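You operate a simulated robot arm through the tools that you are given. There is no shell and no other tool. Be economical: measure what you need, move in short steps, check, and stop when the job is done.

You run a simulated robot arm. Do the job below in one go: nothing can be reset, and whatever is moved stays where it is left.

## Task
Shut the computer desk down before the holidays.
Fine: Three screens, clamp lamp, hub and printer off at their own switches; the red strip switch last. Leave the plugs in.

The check looks at the end state, three seconds after you hand in, the way a careful person would. Anything else that was tipped, shoved, dropped, spilled or broken makes it a failure.

## Robot
A 7-joint arm with a three-finger gripper on a trunk, on a base that drives. Base frame: it is fixed to the floor where the robot stands at the start and does not move with it; the origin is under the middle of the robot, x ahead of it, y to its left, z up; the surface under the hand at the start is at about z = 760. Units: mm, rad, N and s.
With the tool pointing down near the work surface it reaches from about 500 to 940 mm from the robot's upright axis, wherever it stands. Its first joint turns from -2.897 to 2.897 rad. Places, roughly: black plug [750, 1250, 750]; grey plug [750, 1250, 750]; hub switch [800, 0, 800]; light button [1000, 500, 1300]; mail input key [900, 900, 800]; mail power key [900, 1000, 800]; maps input key [900, -200, 800]; maps power key [900, 0, 800]; printer power switch [600, 1900, 1000]; red strip switch [800, 1100, 800]; white plug [750, 1250, 750]; work input key [900, 300, 800]; work power key [900, 500, 800]. Payload 2.69 kg.
The tool frame sits at the grasp point between the pads (the TCP): z along the fingers, y along the line on which they close. The tips reach 29 mm beyond it. Largest opening 120 mm; the body of the gripper starts 78 mm behind the TCP.
Orientation is told as [roll, pitch, yaw] about the base's x, y, z axes, in that order, counted from this pose: with the fingers straight down and closing along the base's y, the tool's x points along the base's -x, its y along +y and its z along -z.

## Interface
- The arm moves only by the tool servo_tool. Its argument "motion" is a list of rows, each a list of 7 numbers: the closure in counts, from 0 (fully open) to 255 (shut), then the shift along the tool's x, y, z in units of 25 mm (1.0 is 25 mm), then the turn, a rotation vector about the tool's x, y, z in units of 5 degrees (1.0 is 5 degrees). In form: [[fingers, tx, ty, tz, rx, ry, rz], ...]. A call has 1 to 20 rows; each row shifts and turns the commanded pose from where the row before left it, along the tool's axes as they then stand. A call with a number of a shift or a turn outside -1 to 1 is refused whole. Each row takes 0.2 s and may step no farther than 50 mm and 0.15 rad from the row before; otherwise, or with a gripper value out of range, the whole call is refused. A pose out of reach is approached as far as the arm can. The call stops where the force on the tool passes 60 N (or 10 N more than at its start, if that is more) or the arm is blocked; 0.2 s more then pass. Each finger halts on what it meets, pressing with about 42 N; the grip force reading is that of the motor and also rises with nothing between the fingers. The clock runs only during rows and for 0.2 s after the last one: add rows that do not move to give the fingers time. The reply holds the time, the measured pose of the TCP, the force on the tool along the base axes, the opening and the grip force, in the units named above and with some noise, with the torque about the TCP (base axes, N m) and any sound that the robot's microphone picked up.
- Cameras (640 x 400 px; columns grow to the right, rows downward): "scene" is now at [240.3, 30.6, 1334]; the picture's right is [0.33, -0.94, 0.00], its down [-0.48, -0.17, -0.86] and it looks along [0.81, 0.29, -0.50] (base axes); focal length 270 px, centre (320, 200). "wrist" rides on the gripper at [63, 0, -104] in the tool frame; the picture's right is [0.00, 1.00, 0.00], its down [-0.83, 0.00, -0.56] and it looks along [-0.56, 0.00, 0.83] (tool axes); focal length 275 px, centre (320, 200).
- capture(camera): a new picture of that camera. No time passes.
- move_column(by): slides the trunk up (or, below 0, down) by that many mm; the arm and the scene camera ride with it, the base frame stays. It gives what a move gives, with no picture.
- base_move(legs): drives the robot by 1 to 6 legs, each [ahead, left, turn to the left] in mm, mm and rad, along the robot's own axes; the way and the turn of a leg run together, so that a leg with both is an arc; at most 1500 mm and 3.142 rad a leg. The arm and the cameras ride along, it lands a little off, and it stops where it bumps. It gives what a move gives.
- pan_tilt(pan, tilt): turns the head with the scene camera to pan (to the left, within 1.501 rad either way) and tilt (down, from -0.506 to 1.204), counted from straight ahead of the robot. It gives what a move gives.
- measure_at(camera, pixels): for up to 12 pixels [column, row] of the newest picture of that camera ("zoom" is the newest enlarged one), the place [x, y, z] in the base frame of the surface seen there, good to about 3 mm. No time passes.
- close_up(camera, box): a new picture of the part [left, top, right, bottom] of that camera's present view, enlarged. No time passes.
- hand_in(): hands the job in; it is judged then, once.

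Keep the steps short. Do not move on a guess: measure, check each grasp and each placing, and mend mistakes. In all there are 80 turns and 52 pictures (those below and enlarged ones count). Leave the gripper open and the arm clear of the work at the hand-in unless told otherwise, and finish with a single line.

The tools are called as name(argument=value, ...) on one line, values as JSON. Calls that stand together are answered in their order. servo_tool: Moves the arm, as the interface text tells. Its arguments: {"type":"object","properties":{"motion":{"type":"array"}},"required":["motion"]} The other tools are called the same way: move_column (by) slides the trunk up or down; base_move (legs) drives the base; pan_tilt (pan, tilt) turns the head that bears the scene camera; capture (camera) takes a picture; measure_at (camera, pixels) gives the place of the surface under pixels of a picture; close_up (camera, box) takes an enlarged picture of a part of a camera's view; hand_in () hands the job in.

At the start:

```text
t: 0.0
position: [572.2, 33.5, 999.9]
tool_rot: [0.0, 0.0, 0.0]
contact_force: [1.1, 0.1, 0.4]
ft_torque: [-0.03, 0.01, 0.01]
width: 119.9
gripper_force: 0.0
trunk travel left (down, up): [-575.0, 38.0]
robot x, y, heading: [1.3, 2.4, 0.001]
head pan, tilt: [0.34, 0.529]
```

scene: 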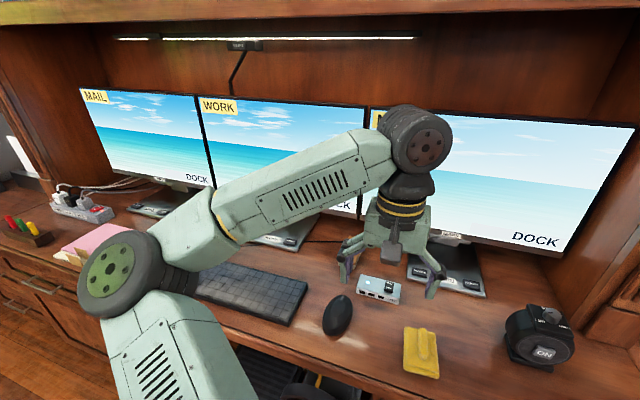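
wrist: 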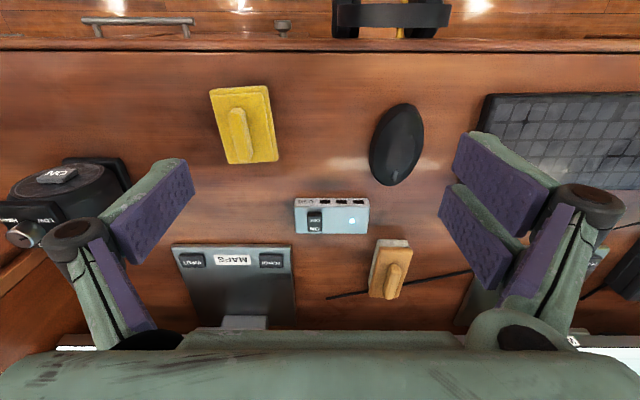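

I see the hub near wrist pixel (330,215), the MAPS foot keys at (235,262), and a dark "ON" device on the right that I can't identify yet. I'll take enlarged views to read the labels.

close_up(camera="wrist", box=[160, 180, 420, 340])

close_up(camera="scene", box=[480, 280, 600, 380])

close_up(camera="scene", box=[100, 20, 420, 100])

```text
2.46 times, centred on (290, 260) of wrist
```

zoom: 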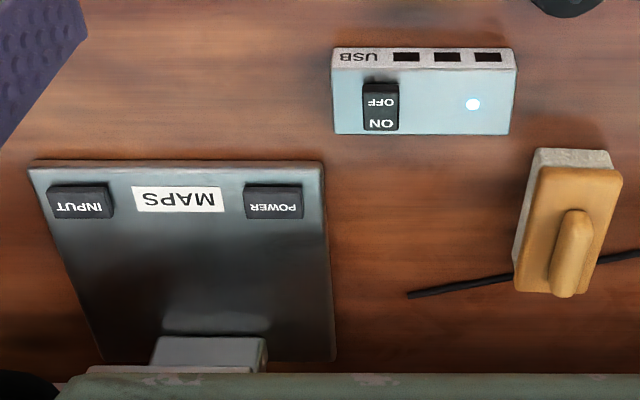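

```text
4.00 times, centred on (540, 330) of scene
```

zoom: 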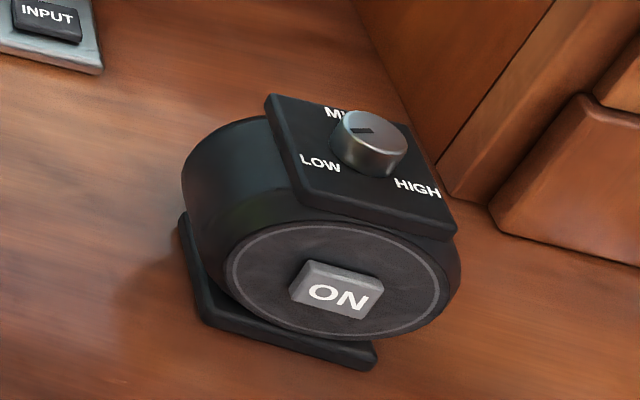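

```text
2.00 times, centred on (260, 60) of scene
```

zoom: 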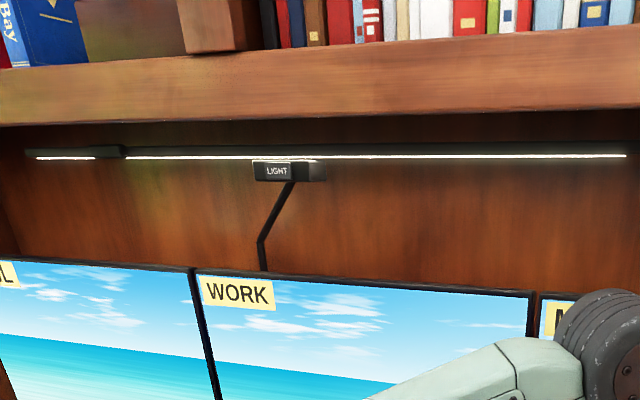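

Hub rocker OFF end is at wrist (315,219) and MAPS POWER at (271,261). I'll measure them, plus the light button in the scene view, and turn the head left to look at the strip and printer.

measure_at(camera="wrist", pixels=[[315, 217], [315, 222], [315, 229], [300, 222], [360, 225], [271, 261], [262, 261], [280, 261], [271, 256], [192, 260], [235, 260], [390, 270]])

measure_at(camera="zoom", pixels=[[277, 172], [257, 172], [305, 172], [315, 172], [277, 164], [277, 179], [270, 240], [290, 190], [400, 155], [400, 148], [400, 100], [240, 290]])

pan_tilt(pan=1.1, tilt=0.4)

capture(camera="scene")

```text
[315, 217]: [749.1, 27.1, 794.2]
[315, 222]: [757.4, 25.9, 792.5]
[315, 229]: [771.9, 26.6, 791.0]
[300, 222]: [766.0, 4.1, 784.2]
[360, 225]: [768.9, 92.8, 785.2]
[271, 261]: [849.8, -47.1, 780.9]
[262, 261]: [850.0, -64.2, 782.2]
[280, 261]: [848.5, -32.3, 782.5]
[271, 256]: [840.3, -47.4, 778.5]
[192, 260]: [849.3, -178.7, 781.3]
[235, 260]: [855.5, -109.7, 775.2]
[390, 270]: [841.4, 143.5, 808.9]
```

```text
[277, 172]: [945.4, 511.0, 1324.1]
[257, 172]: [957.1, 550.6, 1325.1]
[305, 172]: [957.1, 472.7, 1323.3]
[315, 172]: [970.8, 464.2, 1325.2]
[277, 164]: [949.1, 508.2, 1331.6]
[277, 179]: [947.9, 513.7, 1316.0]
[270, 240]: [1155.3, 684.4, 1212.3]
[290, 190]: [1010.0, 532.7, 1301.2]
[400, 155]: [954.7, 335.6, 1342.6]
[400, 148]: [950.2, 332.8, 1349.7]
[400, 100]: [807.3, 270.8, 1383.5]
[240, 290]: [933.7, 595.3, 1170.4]
```

```text
t: 1.1
position: [572.3, 33.2, 1000.6]
tool_rot: [-0.001, -0.001, 0.001]
contact_force: [0.0, -0.2, -0.4]
ft_torque: [-0.01, 0.04, 0.0]
width: 120.2
gripper_force: 0.1
trunk travel left (down, up): [-575.0, 38.0]
robot x, y, heading: [-1.3, 1.2, -0.003]
head pan, tilt: [1.1, 0.4]
```

```text
46 pictures are left
```

scene: 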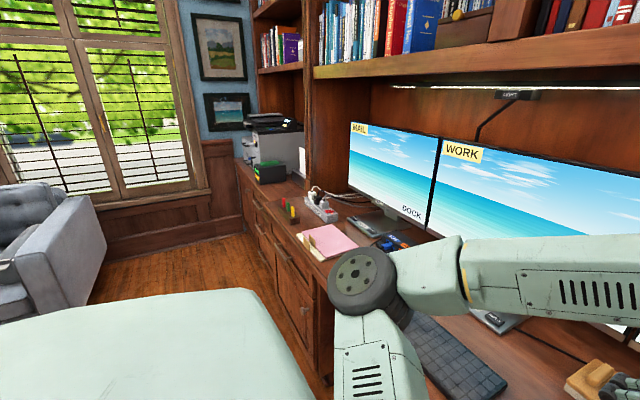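

The hub rocker's OFF end (nearest me) is at (749,27,794) and still raised. I'll close the fingers and hover above it with the tips about 30 mm higher.

servo_tool(motion=[[255, -1, 0, 0, 0, 0, 0], [255, -1, 0, 0, 0, 0, 0], [255, -1, -0.27, 0, 0, 0, 0], [255, -1, 0, 0, 0, 0, 0], [255, -1, 0, 1, 0, 0, 0], [255, -1, 0, 1, 0, 0, 0], [255, -0.9, 0, 1, 0, 0, 0], [255, 0, 0, 1, 0, 0, 0], [255, 0, 0, 1, 0, 0, 0], [255, 0, 0, 1, 0, 0, 0], [255, 0, 0, 0, 0, 0, 0]])

capture(camera="wrist")

```text
t: 3.5
position: [746.5, 25.9, 851.4]
tool_rot: [0.001, 0.0, -0.001]
contact_force: [0.4, 0.3, -0.3]
ft_torque: [0.01, 0.0, -0.01]
width: 0.2
gripper_force: 28.4
trunk travel left (down, up): [-575.0, 38.0]
robot x, y, heading: [-1.9, -0.9, 0.001]
head pan, tilt: [1.1, 0.4]
```

```text
45 pictures are left
```

wrist: 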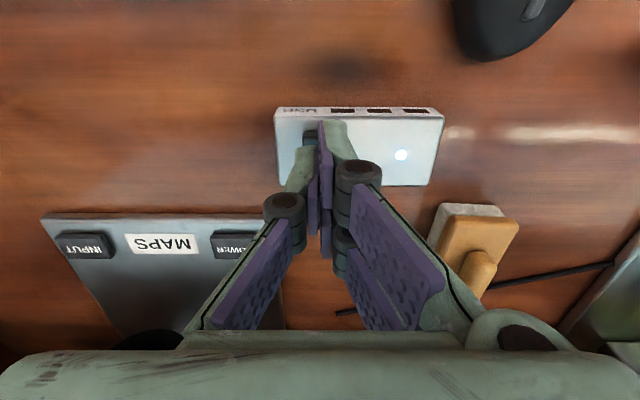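

The tips hover over the hub and part of the rocker shows at (309,137). I'll measure it to check alignment before pressing.

measure_at(camera="wrist", pixels=[[310, 133], [308, 140], [304, 133], [298, 133], [310, 125], [300, 119], [300, 180], [330, 125], [313, 128], [350, 125]])

close_up(camera="wrist", box=[270, 95, 370, 160])

```text
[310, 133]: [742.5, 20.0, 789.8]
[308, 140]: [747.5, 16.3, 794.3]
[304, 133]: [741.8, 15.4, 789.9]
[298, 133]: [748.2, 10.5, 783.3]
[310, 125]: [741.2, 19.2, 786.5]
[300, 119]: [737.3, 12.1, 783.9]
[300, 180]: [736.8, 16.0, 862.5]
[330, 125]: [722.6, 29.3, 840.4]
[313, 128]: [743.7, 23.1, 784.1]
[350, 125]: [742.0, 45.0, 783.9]
```

```text
6.15 times, centred on (320, 128) of wrist
```

zoom: 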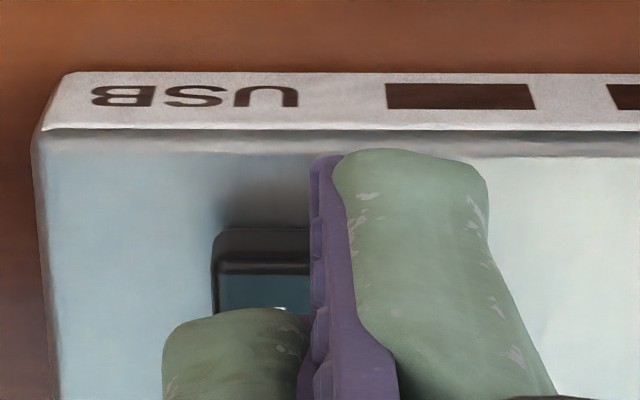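

The rocker spans about y 16–37 with its front edge at x≈742, so the tip at (746,26) lands on the OFF half. Pressing down gently in small steps.

servo_tool(motion=[[255, 0, 0, 0.88, 0, 0, 0], [255, 0, 0, 0.1, 0, 0, 0], [255, 0, 0, 0.1, 0, 0, 0], [255, 0, 0, 0.1, 0, 0, 0], [255, 0, 0, 0.1, 0, 0, 0], [255, 0, 0, 0.1, 0, 0, 0]])

```text
t: 4.9
position: [744.6, 25.7, 817.2]
tool_rot: [-0.001, -0.002, 0.001]
contact_force: [-2.1, 0.1, 6.5]
ft_torque: [0.02, -0.1, 0.01]
width: 6.3
gripper_force: 28.7
trunk travel left (down, up): [-575.0, 38.0]
robot x, y, heading: [2.6, 1.3, 0.002]
head pan, tilt: [1.1, 0.4]
```

The tips touch with 6.5 N and there's no click yet. Pressing a few mm more.

servo_tool(motion=[[255, 0, 0, 0.1, 0, 0, 0], [255, 0, 0, 0.1, 0, 0, 0]])

capture(camera="wrist")

```text
t: 5.5
position: [744.9, 26.2, 816.3]
tool_rot: [0.002, -0.01, 0.002]
contact_force: [1.3, 5.2, 39.2]
ft_torque: [0.17, -0.74, -0.04]
width: 6.0
gripper_force: 28.3
trunk travel left (down, up): [-575.0, 38.0]
robot x, y, heading: [-0.3, -1.2, 0.0]
head pan, tilt: [1.1, 0.4]
```

```text
43 pictures are left
```

wrist: 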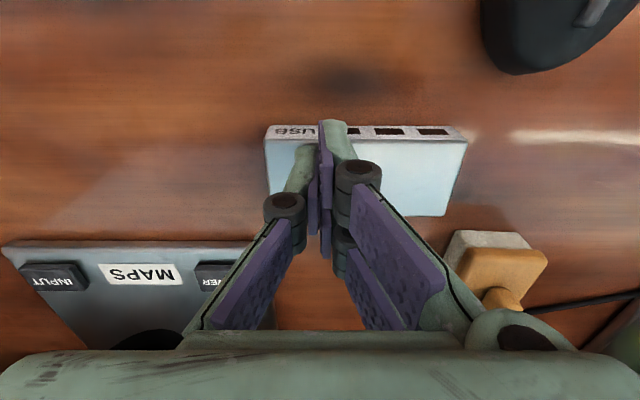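

39 N now, and the hub LED that was at (401,155) no longer shows. I'll lift and check the rocker.

servo_tool(motion=[[255, 0, 0, -1, 0, 0, 0], [255, 0, 0, -1, 0, 0, 0], [255, 1, 0, -1, 0, 0, 0], [255, 1, 0, 0, 0, 0, 0], [255, 0, 0, 0, 0, 0, 0]])

close_up(camera="wrist", box=[120, 100, 520, 350])

```text
t: 6.7
position: [694.4, 27.8, 882.7]
tool_rot: [-0.001, 0.0, 0.0]
contact_force: [-0.5, 0.6, 0.3]
ft_torque: [0.0, -0.02, -0.02]
width: 0.3
gripper_force: 28.7
trunk travel left (down, up): [-575.0, 38.0]
robot x, y, heading: [-1.7, -2.1, -0.001]
head pan, tilt: [1.1, 0.4]
```

```text
1.60 times, centred on (320, 225) of wrist
```

zoom: 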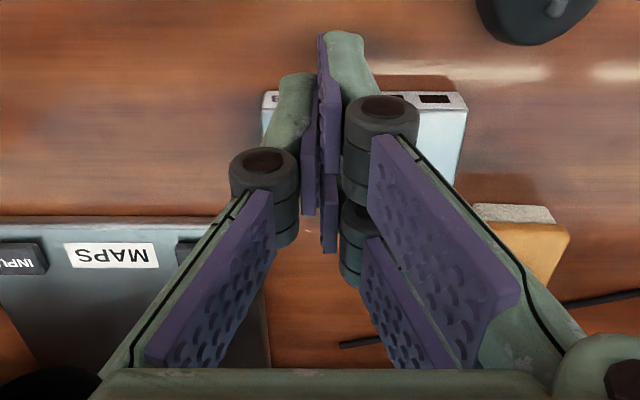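

The fingers hide the rocker. I'll shift sideways toward the MAPS power key, staying short of the screen, and look with both the head and the wrist.

servo_tool(motion=[[255, 0, -1, 0, 0, 0, 0], [255, 0, -1, 0, 0, 0, 0], [255, -1, -1, 0, 0, 0, 0], [255, -1, 0, 0, 0, 0, 0], [255, 0, 0, 0, 0, 0, 0]])

pan_tilt(pan=0.0, tilt=0.6)

capture(camera="scene")

capture(camera="wrist")

```text
t: 7.9
position: [743.5, -48.2, 883.9]
tool_rot: [-0.001, 0.0, 0.001]
contact_force: [0.1, -0.9, -0.2]
ft_torque: [-0.03, 0.01, -0.01]
width: 0.1
gripper_force: 28.9
trunk travel left (down, up): [-575.0, 38.0]
robot x, y, heading: [2.7, 1.7, -0.001]
head pan, tilt: [1.1, 0.4]
```

```text
t: 9.2
position: [742.4, -47.8, 884.4]
tool_rot: [0.0, -0.001, -0.002]
contact_force: [-0.7, 0.0, -0.3]
ft_torque: [-0.01, 0.01, -0.03]
width: 0.1
gripper_force: 28.6
trunk travel left (down, up): [-575.0, 38.0]
robot x, y, heading: [2.3, 0.5, 0.002]
head pan, tilt: [0.0, 0.6]
```

```text
41 pictures are left
```

scene: 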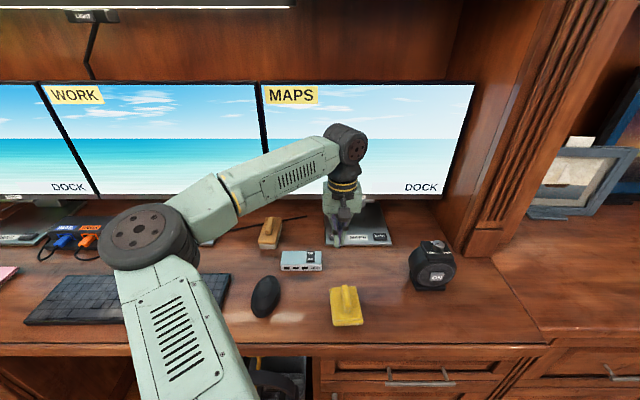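

```text
40 pictures are left
```

wrist: 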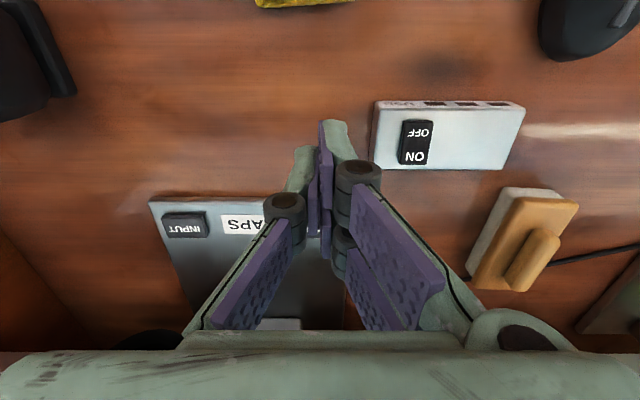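

The hub LED is out and its rocker has tilted: hub done. Now measuring the MAPS screen face and bottom edge to check hand clearance, and rechecking the hub's place.

measure_at(camera="scene", pixels=[[310, 188], [310, 150], [291, 96], [400, 195], [440, 197], [380, 237], [312, 251], [312, 262]])

measure_at(camera="wrist", pixels=[[417, 132], [414, 155], [185, 225], [240, 225], [480, 140]])

```text
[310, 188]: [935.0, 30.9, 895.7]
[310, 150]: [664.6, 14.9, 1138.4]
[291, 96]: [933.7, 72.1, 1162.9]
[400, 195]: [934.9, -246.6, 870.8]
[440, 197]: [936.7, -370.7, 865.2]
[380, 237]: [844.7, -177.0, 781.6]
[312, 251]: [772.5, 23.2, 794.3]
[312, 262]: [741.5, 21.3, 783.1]
```

```text
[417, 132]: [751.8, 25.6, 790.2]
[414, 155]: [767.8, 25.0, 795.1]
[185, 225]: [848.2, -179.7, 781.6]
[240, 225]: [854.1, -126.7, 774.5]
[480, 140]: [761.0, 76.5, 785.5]
```

The screen face is at x=935 with its bottom near z 862, so the hand has about 85 mm clearance. Moving over MAPS POWER (850,-47,782), tips about 16 mm above.

servo_tool(motion=[[255, -1, 0, 0, 0, 0, 0], [255, -1, 0, 0, 0, 0, 0], [255, -1, 0, 0, 0, 0, 0], [255, -1, 0.03, 0, 0, 0, 0], [255, -0.25, 0, 1, 0, 0, 0], [255, 0, 0, 1, 0, 0, 0], [255, 0, 0, 0.3, 0, 0, 0], [255, 0, 0, 0, 0, 0, 0]])

close_up(camera="wrist", box=[160, 60, 480, 260])

```text
t: 11.0
position: [851.5, -47.8, 826.1]
tool_rot: [0.0, 0.0, 0.001]
contact_force: [0.3, 1.2, 0.5]
ft_torque: [0.0, 0.0, 0.01]
width: 0.3
gripper_force: 28.5
trunk travel left (down, up): [-575.0, 38.0]
robot x, y, heading: [2.4, 1.6, 0.001]
head pan, tilt: [0.0, 0.6]
```

```text
2.00 times, centred on (320, 160) of wrist
```

zoom: 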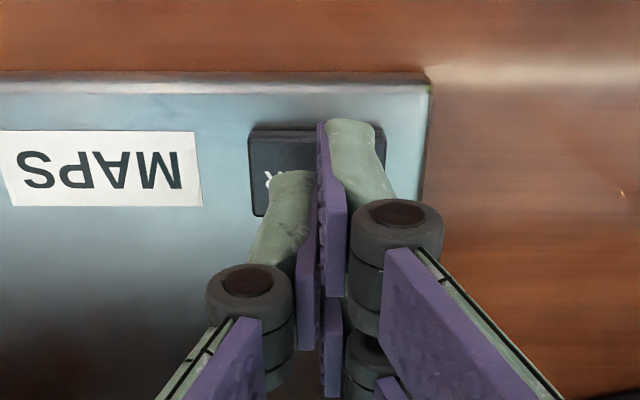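

The tips are centred on the POWER key. Pressing in small steps.

servo_tool(motion=[[255, 0, 0, 0.5, 0, 0, 0], [255, 0, 0, 0.1, 0, 0, 0], [255, 0, 0, 0.1, 0, 0, 0], [255, 0, 0, 0.1, 0, 0, 0]])

capture(camera="scene")

```text
t: 12.0
position: [852.3, -48.4, 808.6]
tool_rot: [0.001, 0.0, 0.0]
contact_force: [-0.1, -0.7, 0.4]
ft_torque: [0.01, 0.0, 0.01]
width: 0.0
gripper_force: 28.7
trunk travel left (down, up): [-575.0, 38.0]
robot x, y, heading: [1.5, -1.3, 0.001]
head pan, tilt: [0.0, 0.6]
```

```text
38 pictures are left
```

scene: 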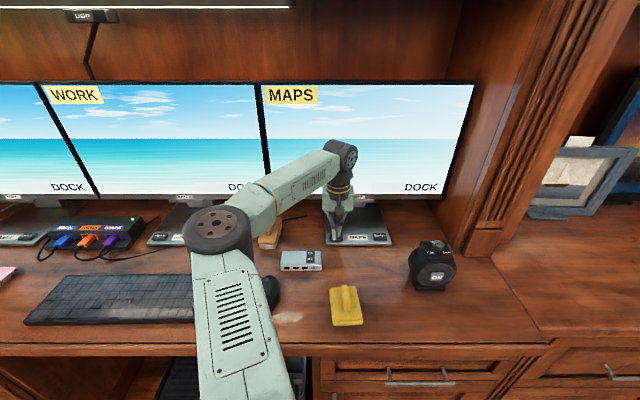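

Still no contact at tip z≈779.6. Continuing in small steps.

servo_tool(motion=[[255, 0, 0, 0.08, 0, 0, 0], [255, 0, 0, 0.08, 0, 0, 0]])

```text
t: 12.6
position: [851.4, -48.8, 804.4]
tool_rot: [-0.001, -0.001, 0.0]
contact_force: [0.4, -0.8, 0.9]
ft_torque: [0.02, 0.0, 0.02]
width: 5.9
gripper_force: 28.8
trunk travel left (down, up): [-575.0, 38.0]
robot x, y, heading: [-0.1, 0.3, 0.003]
head pan, tilt: [0.0, 0.6]
```

The fingers just spread (width 5.9), so contact has begun. Another small push.

servo_tool(motion=[[255, 0, 0, 0.08, 0, 0, 0]])

capture(camera="scene")

```text
t: 13.0
position: [851.0, -48.0, 802.3]
tool_rot: [0.0, -0.002, 0.001]
contact_force: [0.7, 0.7, 3.1]
ft_torque: [-0.01, -0.01, -0.04]
width: 5.8
gripper_force: 28.8
trunk travel left (down, up): [-575.0, 38.0]
robot x, y, heading: [1.2, -3.6, -0.001]
head pan, tilt: [0.0, 0.6]
heard: click
```

```text
37 pictures are left
```

scene: 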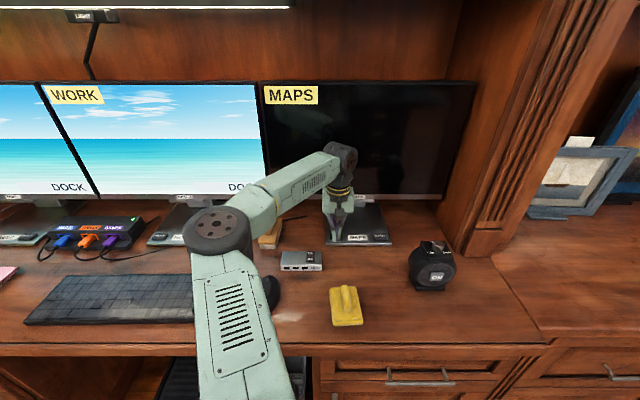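

A click was heard and MAPS is dark. Lifting straight up and retracting before driving left to the WORK screen.

servo_tool(motion=[[255, 0, 0, -0.5, 0, 0, 0], [255, 0, 0, -1, 0, 0, 0], [255, 0, 0, -1, 0, 0, 0], [255, 0, 0, -1, 0, 0, 0], [255, 1, 0, -1, 0, 0, 0], [255, 1, 0, -1, 0, 0, 0], [255, 1, 0, -1, 0, 0, 0], [255, 1, 0, -1, 0, 0, 0], [255, 1, 0, -0.5, 0, 0, 0], [255, 1, 0, 0, 0, 0, 0], [255, 1, 0, 0, 0, 0, 0], [255, 1, 0, 0, 0, 0, 0]])

base_move(legs=[[0, 450, 0]])

capture(camera="scene")

capture(camera="wrist")

```text
t: 15.6
position: [652.1, -49.0, 1001.4]
tool_rot: [-0.002, 0.001, -0.001]
contact_force: [-0.6, 0.5, 0.8]
ft_torque: [0.02, -0.01, 0.05]
width: 0.0
gripper_force: 28.4
trunk travel left (down, up): [-575.0, 38.0]
robot x, y, heading: [0.8, -1.2, 0.002]
head pan, tilt: [0.0, 0.6]
```

```text
t: 19.6
position: [652.1, 389.8, 1003.9]
tool_rot: [0.0, 0.0, -0.005]
contact_force: [-0.1, 0.7, 0.3]
ft_torque: [0.01, -0.02, 0.0]
width: 0.0
gripper_force: 28.8
trunk travel left (down, up): [-575.0, 38.0]
robot x, y, heading: [-2.9, 442.9, -0.011]
head pan, tilt: [0.0, 0.6]
```

```text
36 pictures are left
```

scene: 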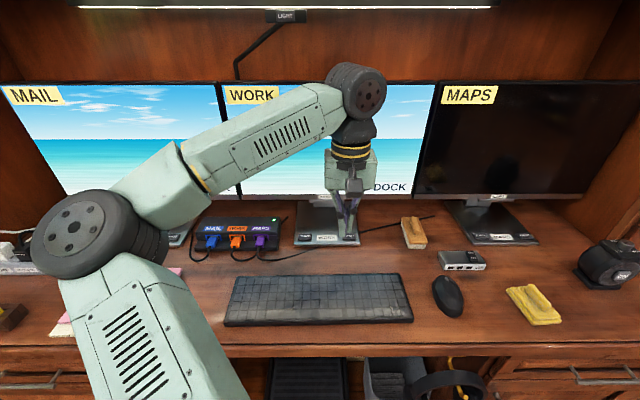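

```text
35 pictures are left
```

wrist: 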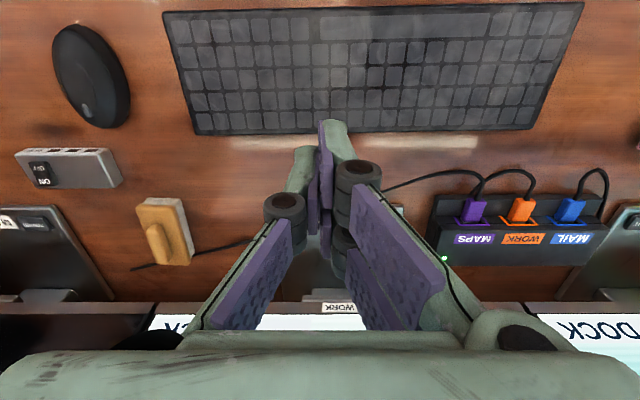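

The WORK foot is at scene (325,235), partly behind the hand. I'll zoom in there.

close_up(camera="scene", box=[260, 190, 380, 265])

measure_at(camera="scene", pixels=[[305, 238], [327, 238], [275, 222], [283, 17], [250, 180]])

```text
5.33 times, centred on (320, 228) of scene
```

zoom: 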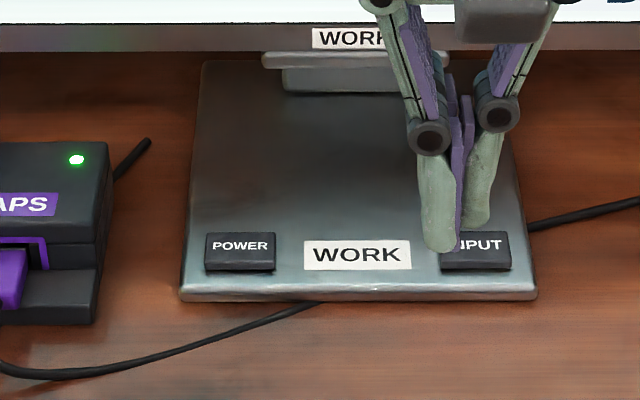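

```text
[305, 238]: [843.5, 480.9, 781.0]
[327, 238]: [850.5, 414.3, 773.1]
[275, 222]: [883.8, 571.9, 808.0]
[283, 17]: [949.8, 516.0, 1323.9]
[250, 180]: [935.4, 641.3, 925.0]
```

I'll measure the POWER key's extents in the zoom, plus the dock's near edge.

measure_at(camera="zoom", pixels=[[240, 245], [210, 245], [270, 245], [240, 258], [240, 236], [108, 180], [358, 254]])

```text
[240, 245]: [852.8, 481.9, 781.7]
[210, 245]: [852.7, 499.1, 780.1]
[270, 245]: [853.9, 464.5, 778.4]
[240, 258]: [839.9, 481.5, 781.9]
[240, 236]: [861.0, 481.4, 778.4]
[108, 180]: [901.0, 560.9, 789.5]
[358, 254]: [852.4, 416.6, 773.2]
```

Target is POWER at (851,482). Moving above it with the tips about 15 mm high.

servo_tool(motion=[[255, -1, 1, 0, 0, 0, 0], [255, -1, 1, 0, 0, 0, 0], [255, -1, 1, 0, 0, 0, 0], [255, -1, 0.72, 1, 0, 0, 0], [255, -1, 0, 1, 0, 0, 0], [255, -1, 0, 1, 0, 0, 0], [255, -1, 0, 1, 0, 0, 0], [255, -0.96, 0, 1, 0, 0, 0], [255, 0, 0, 1, 0, 0, 0], [255, 0, 0, 1, 0, 0, 0], [255, 0, 0, 0.1, 0, 0, 0], [255, 0, 0, 0, 0, 0, 0]])

close_up(camera="wrist", box=[160, 60, 480, 260])

```text
t: 22.2
position: [853.1, 481.9, 824.0]
tool_rot: [0.0, 0.002, -0.007]
contact_force: [-1.3, 0.7, -0.5]
ft_torque: [-0.04, -0.01, 0.01]
width: 0.0
gripper_force: 28.3
trunk travel left (down, up): [-575.0, 38.0]
robot x, y, heading: [6.0, 445.4, -0.008]
head pan, tilt: [0.0, 0.6]
```

```text
2.00 times, centred on (320, 160) of wrist
```

zoom: 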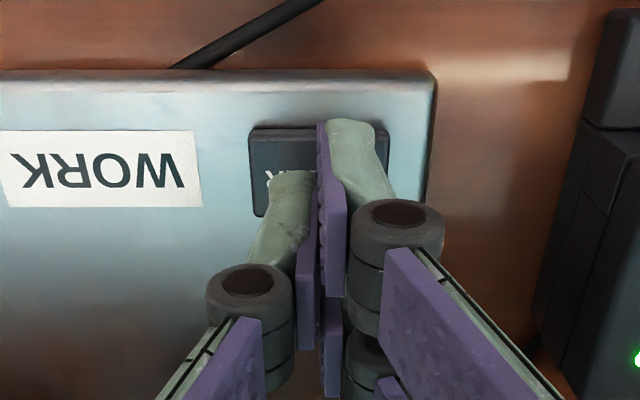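

Same alignment as on MAPS, where the click came at TCP z≈802. Pressing to about there.

servo_tool(motion=[[255, 0, 0, 0.55, 0, 0, 0], [255, 0, 0, 0.1, 0, 0, 0], [255, 0, 0, 0.1, 0, 0, 0], [255, 0, 0, 0.08, 0, 0, 0], [255, 0, 0, 0.05, 0, 0, 0]])

```text
t: 23.4
position: [853.7, 481.0, 803.1]
tool_rot: [0.0, -0.001, -0.006]
contact_force: [-0.9, 1.6, 2.9]
ft_torque: [0.04, 0.01, 0.0]
width: 5.6
gripper_force: 28.5
trunk travel left (down, up): [-575.0, 38.0]
robot x, y, heading: [1.3, 444.7, -0.011]
head pan, tilt: [0.0, 0.6]
heard: click
```

Click heard. Lifting and retracting, then tilting the head up to view the WORK screen, the light button and the shelf.

servo_tool(motion=[[255, 0, 0, -0.5, 0, 0, 0], [255, 0, 0, -1, 0, 0, 0], [255, 0, 0, -1, 0, 0, 0], [255, 0, 0, -1, 0, 0, 0], [255, 1, 0, -1, 0, 0, 0], [255, 1, 0, -1, 0, 0, 0], [255, 1, 0, -1, 0, 0, 0], [255, 1, 0, -1, 0, 0, 0], [255, 1, 0, -1, 0, 0, 0], [255, 1, 0, 0, 0, 0, 0], [255, 1, 0, 0, 0, 0, 0], [255, 1, 0, 0, 0, 0, 0]])

pan_tilt(pan=0.0, tilt=0.1)

capture(camera="scene")

```text
t: 26.0
position: [654.8, 482.5, 1017.8]
tool_rot: [-0.001, 0.001, -0.006]
contact_force: [-0.4, -0.8, 0.0]
ft_torque: [-0.01, -0.02, -0.01]
width: 0.0
gripper_force: 28.2
trunk travel left (down, up): [-575.0, 38.0]
robot x, y, heading: [0.5, 442.8, -0.005]
head pan, tilt: [0.0, 0.6]
```

```text
t: 26.9
position: [654.9, 481.7, 1018.8]
tool_rot: [-0.001, 0.0, -0.006]
contact_force: [-0.8, -0.5, -0.3]
ft_torque: [0.0, -0.02, 0.0]
width: 0.0
gripper_force: 28.6
trunk travel left (down, up): [-575.0, 38.0]
robot x, y, heading: [-1.4, 442.3, -0.007]
head pan, tilt: [0.0, 0.099]
```

```text
32 pictures are left
```

scene: 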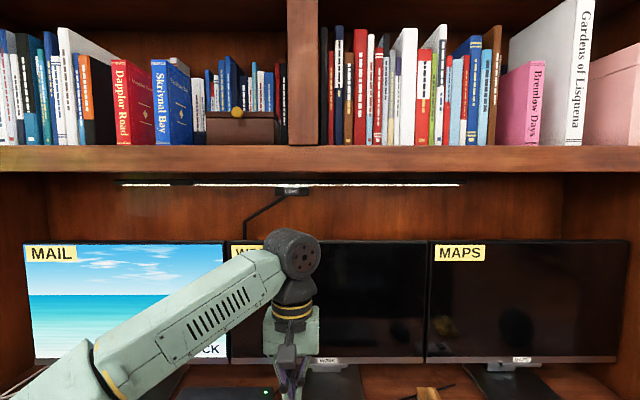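

WORK is dark too. The light button is at about (292,190), just below the shelf, so I'll zoom and measure there.

close_up(camera="scene", box=[250, 150, 346, 210])

measure_at(camera="zoom", pixels=[[285, 270], [240, 270], [330, 270], [285, 255], [285, 285], [370, 265], [285, 150], [285, 120], [285, 175], [285, 190], [285, 220], [100, 230]])

```text
6.67 times, centred on (298, 180) of scene
```

zoom: 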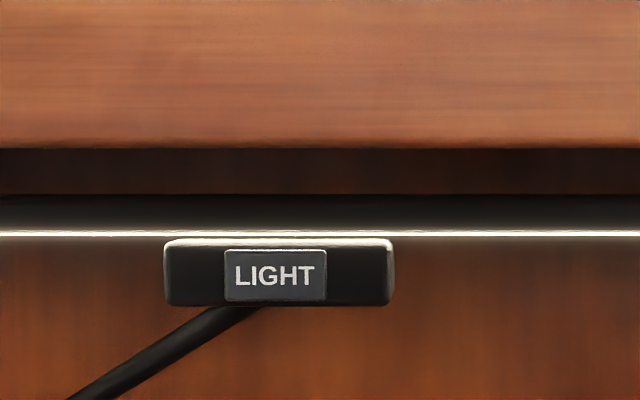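

```text
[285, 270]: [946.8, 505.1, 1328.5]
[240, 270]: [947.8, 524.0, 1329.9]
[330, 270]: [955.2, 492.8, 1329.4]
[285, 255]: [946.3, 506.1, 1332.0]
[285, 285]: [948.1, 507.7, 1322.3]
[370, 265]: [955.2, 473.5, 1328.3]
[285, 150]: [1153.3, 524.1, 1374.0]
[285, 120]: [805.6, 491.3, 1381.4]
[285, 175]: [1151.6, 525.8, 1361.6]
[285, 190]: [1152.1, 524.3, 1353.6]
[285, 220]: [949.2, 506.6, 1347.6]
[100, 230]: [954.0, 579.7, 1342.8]
```

The light button face is at (946,507,1326), with the shelf's front edge at x≈805 and z≈1374. I'll move forward in free space and pitch the tool up to horizontal in stages.

servo_tool(motion=[[255, -1, 1, 0, 0, 0, 0], [255, -1, 0, 0, 0, 0, 0], [255, -1, 0, 0, 0, 0, 0], [255, -1, 0, 0, 0, 0, 0], [255, 0, 0, 0, 0, -1, 0], [255, 0, 0, 0, 0, -1, 0], [255, 0, 0, 0, 0, -1, 0], [255, 0, 0, 0, 0, -1, 0], [255, 0, 0, 0, 0, -1, 0], [255, 0, 0, 0, 0, -1, 0], [255, 0, 0, 0, 0, -1, 0], [255, 0, 0, 0, 0, -1, 0], [255, 0, 0, 0, 0, -1, 0], [255, 0, 0, 0, 0, 0, 0]])

```text
t: 29.9
position: [753.3, 506.1, 1016.0]
tool_rot: [0.0, -0.788, -0.008]
contact_force: [0.7, 0.0, 0.7]
ft_torque: [-0.01, -0.01, 0.01]
width: 0.0
gripper_force: 28.0
trunk travel left (down, up): [-575.0, 38.0]
robot x, y, heading: [0.7, 438.8, -0.007]
head pan, tilt: [0.0, 0.099]
```

The tool is now pitched 45° and tracks well. Ten more 5° steps bring it to 95°.

servo_tool(motion=[[255, 0, 0, 0, 0, -1, 0], [255, 0, 0, 0, 0, -1, 0], [255, 0, 0, 0, 0, -1, 0], [255, 0, 0, 0, 0, -1, 0], [255, 0, 0, 0, 0, -1, 0], [255, 0, 0, 0, 0, -1, 0], [255, 0, 0, 0, 0, -1, 0], [255, 0, 0, 0, 0, -1, 0], [255, 0, 0, 0, 0, -1, 0], [255, 0, 0, 0, 0, -1, 0], [255, 0, 0, 0, 0, 0, 0]])

```text
t: 32.3
position: [752.6, 500.2, 1025.0]
tool_rot: [0.028, -1.526, -0.05]
contact_force: [-0.1, -1.2, 0.9]
ft_torque: [-0.02, 0.0, 0.01]
width: 0.0
gripper_force: 28.0
out of reach, approached as far as the arm can: row 9, 10
trunk travel left (down, up): [-575.0, 38.0]
robot x, y, heading: [1.6, 439.4, -0.011]
head pan, tilt: [0.0, 0.099]
```

The arm was slightly too folded to reach the last 5°. Rising in free space toward z≈1320 with a slow advance should relieve that.

servo_tool(motion=[[255, -1, 0, 0.3, 0, 0, 0], [255, -1, 0, 0.3, 0, 0, 0], [255, -1, 0, 0.3, 0, 0, 0], [255, -1, 0, 0.3, 0, 0, 0], [255, -1, 0, 0.3, 0, 0, 0], [255, -1, 0, 0.3, 0, 0, 0], [255, -1, 0, 0.3, 0, 0, 0], [255, -1, 0, 0.3, 0, 0, 0], [255, -1, 0, 0.3, 0, 0, 0], [255, -1, 0, 0.3, 0, 0, 0], [255, -1, 0, 0.3, 0, 0, 0], [255, 0, 0, 0, 0, 0, 0]])

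capture(camera="scene")

```text
t: 34.9
position: [847.7, 499.5, 1293.5]
tool_rot: [0.013, -1.523, -0.033]
contact_force: [-0.2, -0.3, -0.2]
ft_torque: [-0.01, 0.0, -0.02]
width: 0.1
gripper_force: 28.7
trunk travel left (down, up): [-575.0, 38.0]
robot x, y, heading: [2.8, 442.9, -0.006]
head pan, tilt: [0.0, 0.099]
```

```text
30 pictures are left
```

scene: 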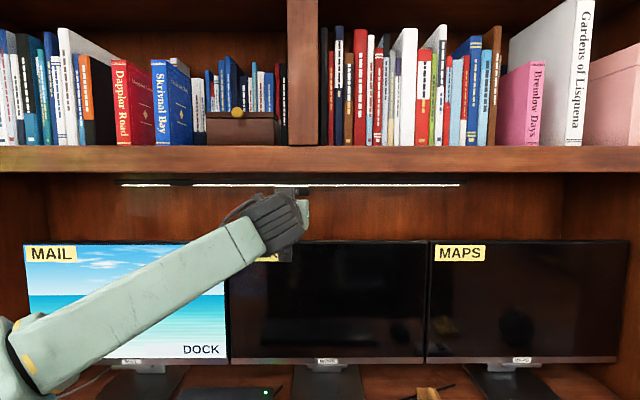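

The measured pose is (848,500,1293), with pitch about 87°. I'll tilt up 5° more, rise 33 mm, shift about 10 mm left and advance so the tip stops roughly 25 mm short of the button.

servo_tool(motion=[[255, 0, 0, 0, 0, -1, 0], [255, -0.66, 0.2, 0.4, 0, 0, 0], [255, -0.66, 0.2, 0.4, 0, 0, 0], [255, 0, 0, 0.8, 0, 0, 0], [255, 0, 0, 0, 0, 0, 0]])

capture(camera="wrist")

```text
t: 36.1
position: [885.6, 507.5, 1331.8]
tool_rot: [3.11, -1.53, -3.129]
contact_force: [0.3, -0.2, -0.1]
ft_torque: [0.02, 0.0, -0.01]
width: 0.0
gripper_force: 28.9
trunk travel left (down, up): [-575.0, 38.0]
robot x, y, heading: [3.8, 441.5, -0.009]
head pan, tilt: [0.0, 0.099]
```

```text
29 pictures are left
```

wrist: 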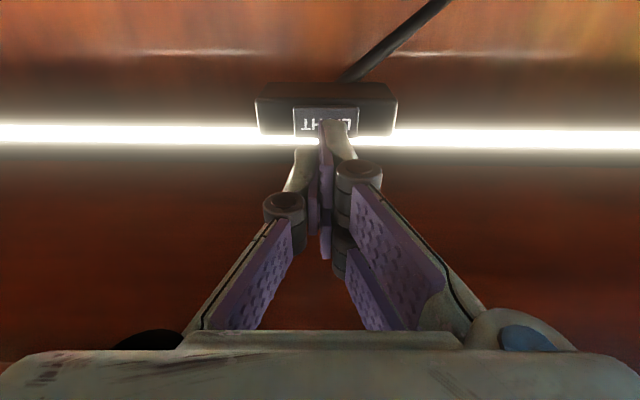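

The tip is at about (915,507,1333), slightly high against the button centre at 1326. Lowering 7 mm, advancing 23 mm, then pressing in small steps.

servo_tool(motion=[[255, 0.28, 0.06, 0, 0, 0, 0], [255, 0, 0, 0.9, 0, 0, 0], [255, 0, 0, 0.12, 0, 0, 0], [255, 0, 0, 0.1, 0, 0, 0], [255, 0, 0, 0.1, 0, 0, 0]])

```text
t: 37.3
position: [917.1, 508.0, 1324.9]
tool_rot: [3.127, -1.53, 3.136]
contact_force: [-0.8, -0.2, 0.0]
ft_torque: [0.01, -0.03, 0.02]
width: 0.0
gripper_force: 28.6
trunk travel left (down, up): [-575.0, 38.0]
robot x, y, heading: [3.7, 443.1, -0.004]
head pan, tilt: [0.0, 0.099]
```

The tip is at x≈946 with no force yet. Continuing in 2 mm steps.

servo_tool(motion=[[255, 0, 0, 0.08, 0, 0, 0], [255, 0, 0, 0.08, 0, 0, 0]])

```text
t: 37.9
position: [920.2, 507.6, 1324.8]
tool_rot: [3.121, -1.531, -3.14]
contact_force: [-0.8, -0.2, 0.1]
ft_torque: [-0.01, -0.03, 0.02]
width: 0.1
gripper_force: 28.4
trunk travel left (down, up): [-575.0, 38.0]
robot x, y, heading: [3.4, 440.2, -0.005]
head pan, tilt: [0.0, 0.099]
```

Still no firm contact. Two more small steps.

servo_tool(motion=[[255, 0, 0, 0.08, 0, 0, 0], [255, 0, 0, 0.06, 0, 0, 0]])

```text
t: 38.5
position: [923.9, 507.7, 1324.9]
tool_rot: [3.12, -1.529, -3.139]
contact_force: [-1.9, 0.3, -1.5]
ft_torque: [0.0, 0.05, -0.02]
width: 5.8
gripper_force: 28.5
trunk travel left (down, up): [-575.0, 38.0]
robot x, y, heading: [0.5, 443.3, -0.009]
head pan, tilt: [0.0, 0.099]
heard: click
```

A click was heard. Backing straight off, then checking the lamp.

servo_tool(motion=[[255, 0, 0, -1, 0, 0, 0], [255, 0, 0, -1, 0, 0, 0], [255, 0, 0, -1, 0, 0, 0], [255, 0, 0, -1, 0, 0, 0], [255, 1, 0, 0, 0, 0, 0], [255, 1, 0, 0, 0, 0, 0], [255, 1, 0, 0, 0, 0, 0], [255, 1, 0, 0, 0, 0, 0], [255, 1, 0, 0, 0, 0, 0], [255, 1, 0, 0, 0, 0, 0], [255, 1, 0, 0, 0, 0, 0], [255, 1, 0, 0, 0, 0, 0], [255, 1, 0, 0, 0, 0, 0]])

capture(camera="scene")

```text
t: 41.3
position: [836.0, 508.6, 1094.7]
tool_rot: [3.114, -1.53, -3.136]
contact_force: [0.0, 0.0, -0.3]
ft_torque: [0.03, -0.04, -0.02]
width: 0.2
gripper_force: 28.7
trunk travel left (down, up): [-575.0, 38.0]
robot x, y, heading: [2.0, 441.7, -0.007]
head pan, tilt: [0.0, 0.099]
```

```text
28 pictures are left
```

scene: 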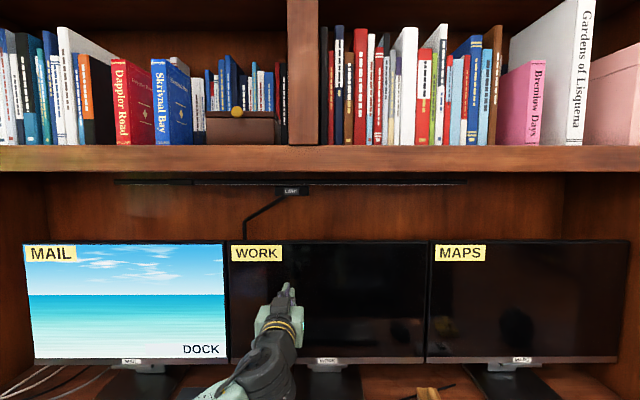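

The lamp is off. Lowering a bit more and rotating the tool back to vertical, clear of the shelf.

servo_tool(motion=[[255, 1, 0, 0, 0, 0, 0], [255, 1, 0, 0, 0, 0, 0], [255, 1, 0, -1, 0, 0, 0], [255, 0, 0, -1, 0, 1, 0], [255, 0, 0, 0, 0, 1, 0], [255, 0, 0, 0, 0, 1, 0], [255, 0, 0, 0, 0, 1, 0], [255, 0, 0, 0, 0, 1, 0], [255, 0, 0, 0, 0, 1, 0], [255, 0, 0, 0, 0, 1, 0], [255, 0, 0, 0, 0, 1, 0], [255, 0, 0, 0, 0, 1, 0], [255, 0, 0, 0, 0, 1, 0], [255, 0, 0, 0, 0, 1, 0], [255, 0, 0, 0, 0, 1, 0]])

servo_tool(motion=[[255, 0, 0, 0, 0, 1, 0], [255, 0, 0, 0, 0, 1, 0], [255, 0, 0, 0, 0, 1, 0], [255, 0, 0, 0, 0, 1, 0], [255, 0, 0, 0, 0, 1, 0], [255, 0, 0, 0, 0, 1, 0], [255, 0, 0, 0, 0, 0.45, 0], [255, 0, 0, 0, 0, 0, 0]])

```text
t: 44.5
position: [785.6, 515.8, 1033.3]
tool_rot: [-0.001, -0.564, -0.019]
contact_force: [0.4, -0.9, -0.4]
ft_torque: [-0.01, 0.03, -0.02]
width: 0.0
gripper_force: 28.0
out of reach, approached as far as the arm can: row 2, 3
trunk travel left (down, up): [-575.0, 38.0]
robot x, y, heading: [2.6, 440.4, -0.013]
head pan, tilt: [0.0, 0.099]
```

```text
t: 46.3
position: [786.9, 515.7, 1033.5]
tool_rot: [0.001, 0.0, -0.018]
contact_force: [-0.3, -0.4, -0.2]
ft_torque: [-0.02, 0.0, -0.03]
width: 0.0
gripper_force: 28.1
trunk travel left (down, up): [-575.0, 38.0]
robot x, y, heading: [-2.9, 442.1, -0.007]
head pan, tilt: [0.0, 0.099]
```

The tool is vertical again. Retracting, then driving 500 mm left to the MAIL screen and looking.

servo_tool(motion=[[255, 1, 0, 0, 0, 0, 0], [255, 1, 0, 0, 0, 0, 0], [255, 1, 0, 0, 0, 0, 0], [255, 1, 0, 0, 0, 0, 0], [255, 1, 0, 0, 0, 0, 0], [255, 0, 0, 0, 0, 0, 0]])

base_move(legs=[[0, 500, 0.008]])

pan_tilt(pan=0.35, tilt=0.55)

capture(camera="scene")

```text
t: 47.7
position: [660.7, 517.9, 1033.7]
tool_rot: [0.001, -0.003, -0.02]
contact_force: [-0.1, 0.8, -1.2]
ft_torque: [-0.01, 0.01, 0.03]
width: 0.0
gripper_force: 28.1
trunk travel left (down, up): [-575.0, 38.0]
robot x, y, heading: [4.4, 442.5, -0.009]
head pan, tilt: [0.0, 0.099]
```

```text
t: 52.2
position: [660.4, 1033.3, 1033.2]
tool_rot: [0.002, -0.003, -0.007]
contact_force: [0.8, -0.2, -0.6]
ft_torque: [-0.06, 0.04, 0.0]
width: 0.1
gripper_force: 28.8
trunk travel left (down, up): [-575.0, 38.0]
robot x, y, heading: [1.9, 949.7, 0.007]
head pan, tilt: [0.0, 0.099]
```

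```text
t: 53.1
position: [660.2, 1032.6, 1033.7]
tool_rot: [0.003, -0.003, -0.011]
contact_force: [-1.2, -1.1, -0.3]
ft_torque: [0.0, -0.02, -0.01]
width: 0.2
gripper_force: 28.4
trunk travel left (down, up): [-575.0, 38.0]
robot x, y, heading: [1.5, 948.0, 0.007]
head pan, tilt: [0.351, 0.55]
```

```text
27 pictures are left
```

scene: 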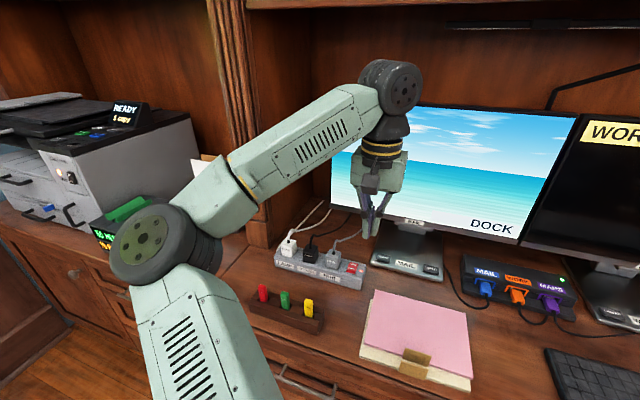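

I see the strip at (320,258) with its red switch at (352,267), the MAIL foot at (408,262), and the printer on the left ("READY"). Zooming on both areas.

close_up(camera="scene", box=[264, 200, 464, 325])

measure_at(camera="zoom", pixels=[[415, 199], [365, 189], [507, 217], [283, 210], [270, 207], [296, 212], [283, 200], [283, 220], [160, 190], [75, 135], [225, 160], [440, 160]])

close_up(camera="scene", box=[0, 80, 240, 260])

```text
3.20 times, centred on (364, 262) of scene
```

zoom: 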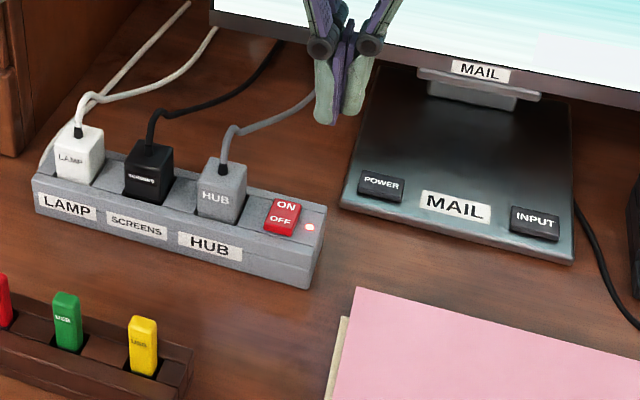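

```text
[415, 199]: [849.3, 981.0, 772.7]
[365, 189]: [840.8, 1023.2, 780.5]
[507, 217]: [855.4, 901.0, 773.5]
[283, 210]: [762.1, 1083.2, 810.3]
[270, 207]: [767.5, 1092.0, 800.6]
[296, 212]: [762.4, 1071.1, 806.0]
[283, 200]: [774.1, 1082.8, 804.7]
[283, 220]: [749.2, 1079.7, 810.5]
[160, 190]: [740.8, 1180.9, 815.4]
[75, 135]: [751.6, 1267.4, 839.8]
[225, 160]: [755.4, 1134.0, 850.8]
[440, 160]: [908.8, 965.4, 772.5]
```

```text
2.22 times, centred on (120, 170) of scene
```

zoom: 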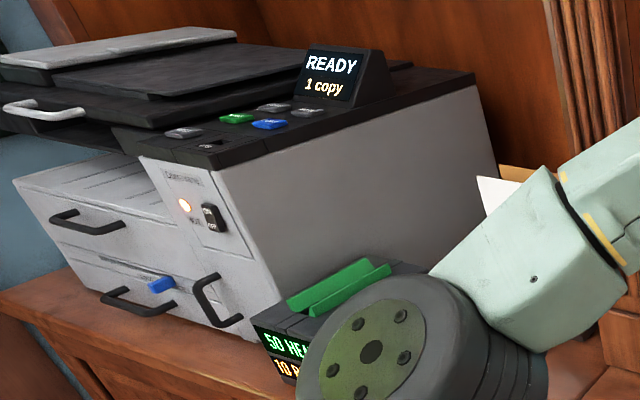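

The printer's rocker is on its front face, and the strip's OFF end is on the near side. First MAIL POWER: measuring its extents at scene (383,258).

measure_at(camera="scene", pixels=[[383, 257], [383, 259], [378, 257], [388, 258], [383, 261], [383, 255], [430, 270]])

```text
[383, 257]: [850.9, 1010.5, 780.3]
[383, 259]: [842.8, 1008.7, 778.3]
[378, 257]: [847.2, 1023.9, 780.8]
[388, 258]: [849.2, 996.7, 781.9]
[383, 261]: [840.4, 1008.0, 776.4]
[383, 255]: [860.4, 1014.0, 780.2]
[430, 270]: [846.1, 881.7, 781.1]
```

Key centre is (851,1011,780). Moving above it.

servo_tool(motion=[[255, -1, -0.78, 0, 0, 0, 0], [255, -1, 0, 0, 0, 0, 0], [255, -1, 0, 0, 0, 0, 0], [255, -1, 0, 1, 0, 0, 0], [255, -1, 0, 1, 0, 0, 0], [255, -1, 0, 1, 0, 0, 0], [255, -1, 0, 1, 0, 0, 0], [255, -0.64, 0, 1, 0, 0, 0], [255, 0, 0, 1, 0, 0, 0], [255, 0, 0, 1, 0, 0, 0], [255, 0, 0, 1, 0, 0, 0], [255, 0, 0, 0.38, 0, 0, 0], [255, 0, 0, 0, 0, 0, 0]])

close_up(camera="wrist", box=[160, 60, 480, 260])

```text
t: 55.9
position: [852.4, 1012.6, 824.5]
tool_rot: [0.002, -0.001, -0.009]
contact_force: [-0.4, 0.1, 0.3]
ft_torque: [0.0, 0.01, 0.0]
width: 0.0
gripper_force: 28.8
trunk travel left (down, up): [-575.0, 38.0]
robot x, y, heading: [1.0, 951.3, 0.004]
head pan, tilt: [0.351, 0.55]
```

```text
2.00 times, centred on (320, 160) of wrist
```

zoom: 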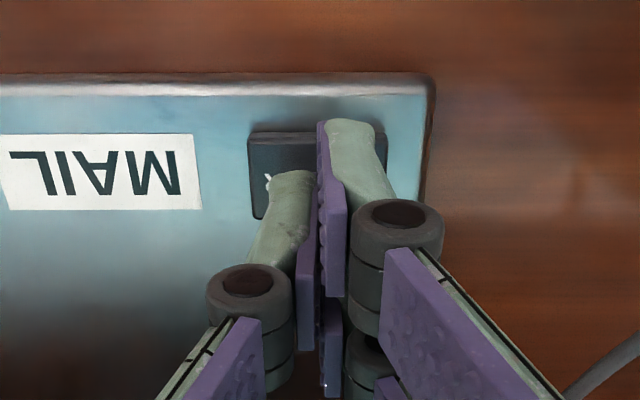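

Same alignment as before. Pressing.

servo_tool(motion=[[255, 0, 0, 0.55, 0, 0, 0], [255, 0, 0, 0.1, 0, 0, 0], [255, 0, 0, 0.1, 0, 0, 0], [255, 0, 0, 0.08, 0, 0, 0], [255, 0, 0, 0.05, 0, 0, 0]])

```text
t: 57.1
position: [851.6, 1012.0, 802.9]
tool_rot: [0.001, -0.003, -0.008]
contact_force: [1.0, 0.4, 2.0]
ft_torque: [0.04, -0.02, 0.01]
width: 6.0
gripper_force: 28.8
trunk travel left (down, up): [-575.0, 38.0]
robot x, y, heading: [0.1, 955.6, 0.001]
head pan, tilt: [0.351, 0.55]
heard: click
```

Click heard. Lifting and retracting, then confirming the MAIL screen and measuring the printer switch.

servo_tool(motion=[[255, 0, 0, -0.5, 0, 0, 0], [255, 0, 0, -1, 0, 0, 0], [255, 0, 0, -1, 0, 0, 0], [255, 0, 0, -1, 0, 0, 0], [255, 1, 0, -1, 0, 0, 0], [255, 1, 0, -1, 0, 0, 0], [255, 1, 0, -1, 0, 0, 0], [255, 1, 0, -1, 0, 0, 0], [255, 1, 0, -1, 0, 0, 0], [255, 1, 0, -1, 0, 0, 0], [255, 1, 0, 0, 0, 0, 0], [255, 1, 0, 0, 0, 0, 0], [255, 1, 0, 0, 0, 0, 0]])

pan_tilt(pan=0.8, tilt=0.5)

capture(camera="scene")

```text
t: 59.9
position: [625.7, 1016.2, 1038.3]
tool_rot: [0.0, -0.001, -0.008]
contact_force: [0.6, 0.7, -0.4]
ft_torque: [0.05, 0.01, -0.01]
width: 0.3
gripper_force: 28.6
trunk travel left (down, up): [-575.0, 38.0]
robot x, y, heading: [4.5, 949.6, 0.004]
head pan, tilt: [0.351, 0.55]
```

```text
t: 60.8
position: [626.6, 1017.8, 1038.7]
tool_rot: [0.002, -0.002, -0.009]
contact_force: [-0.4, -0.2, -0.1]
ft_torque: [-0.01, 0.0, 0.03]
width: 0.0
gripper_force: 28.1
trunk travel left (down, up): [-575.0, 38.0]
robot x, y, heading: [4.4, 949.0, 0.003]
head pan, tilt: [0.799, 0.499]
```

```text
23 pictures are left
```

scene: 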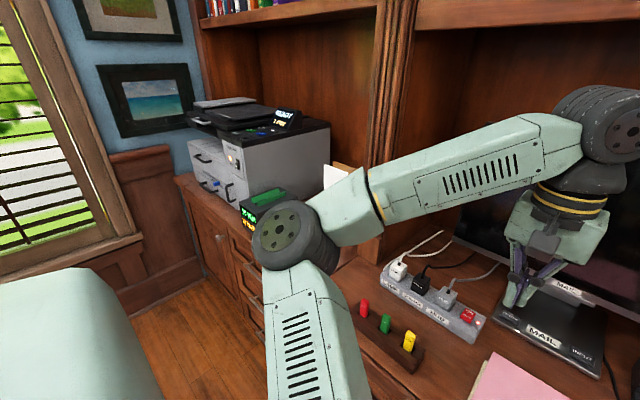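

MAIL is dark. Zooming on the printer's switch at about (236,160).

close_up(camera="scene", box=[180, 90, 340, 250])

measure_at(camera="scene", pixels=[[237, 160], [228, 150], [235, 190], [200, 165], [260, 120], [290, 160], [250, 215], [220, 300], [212, 112], [195, 124], [320, 175], [240, 240]])

```text
2.50 times, centred on (260, 170) of scene
```

zoom: 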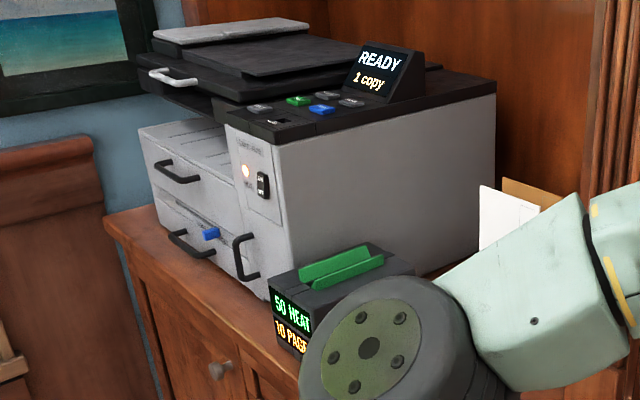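

```text
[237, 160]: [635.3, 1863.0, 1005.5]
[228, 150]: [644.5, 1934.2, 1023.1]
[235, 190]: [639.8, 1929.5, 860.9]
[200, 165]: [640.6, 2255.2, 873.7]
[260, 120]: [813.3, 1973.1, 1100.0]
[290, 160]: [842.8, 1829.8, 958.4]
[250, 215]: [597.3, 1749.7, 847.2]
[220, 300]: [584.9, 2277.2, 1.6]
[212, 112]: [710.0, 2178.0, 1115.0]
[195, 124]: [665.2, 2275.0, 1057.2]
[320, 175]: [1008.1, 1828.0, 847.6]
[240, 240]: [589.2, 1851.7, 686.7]
```

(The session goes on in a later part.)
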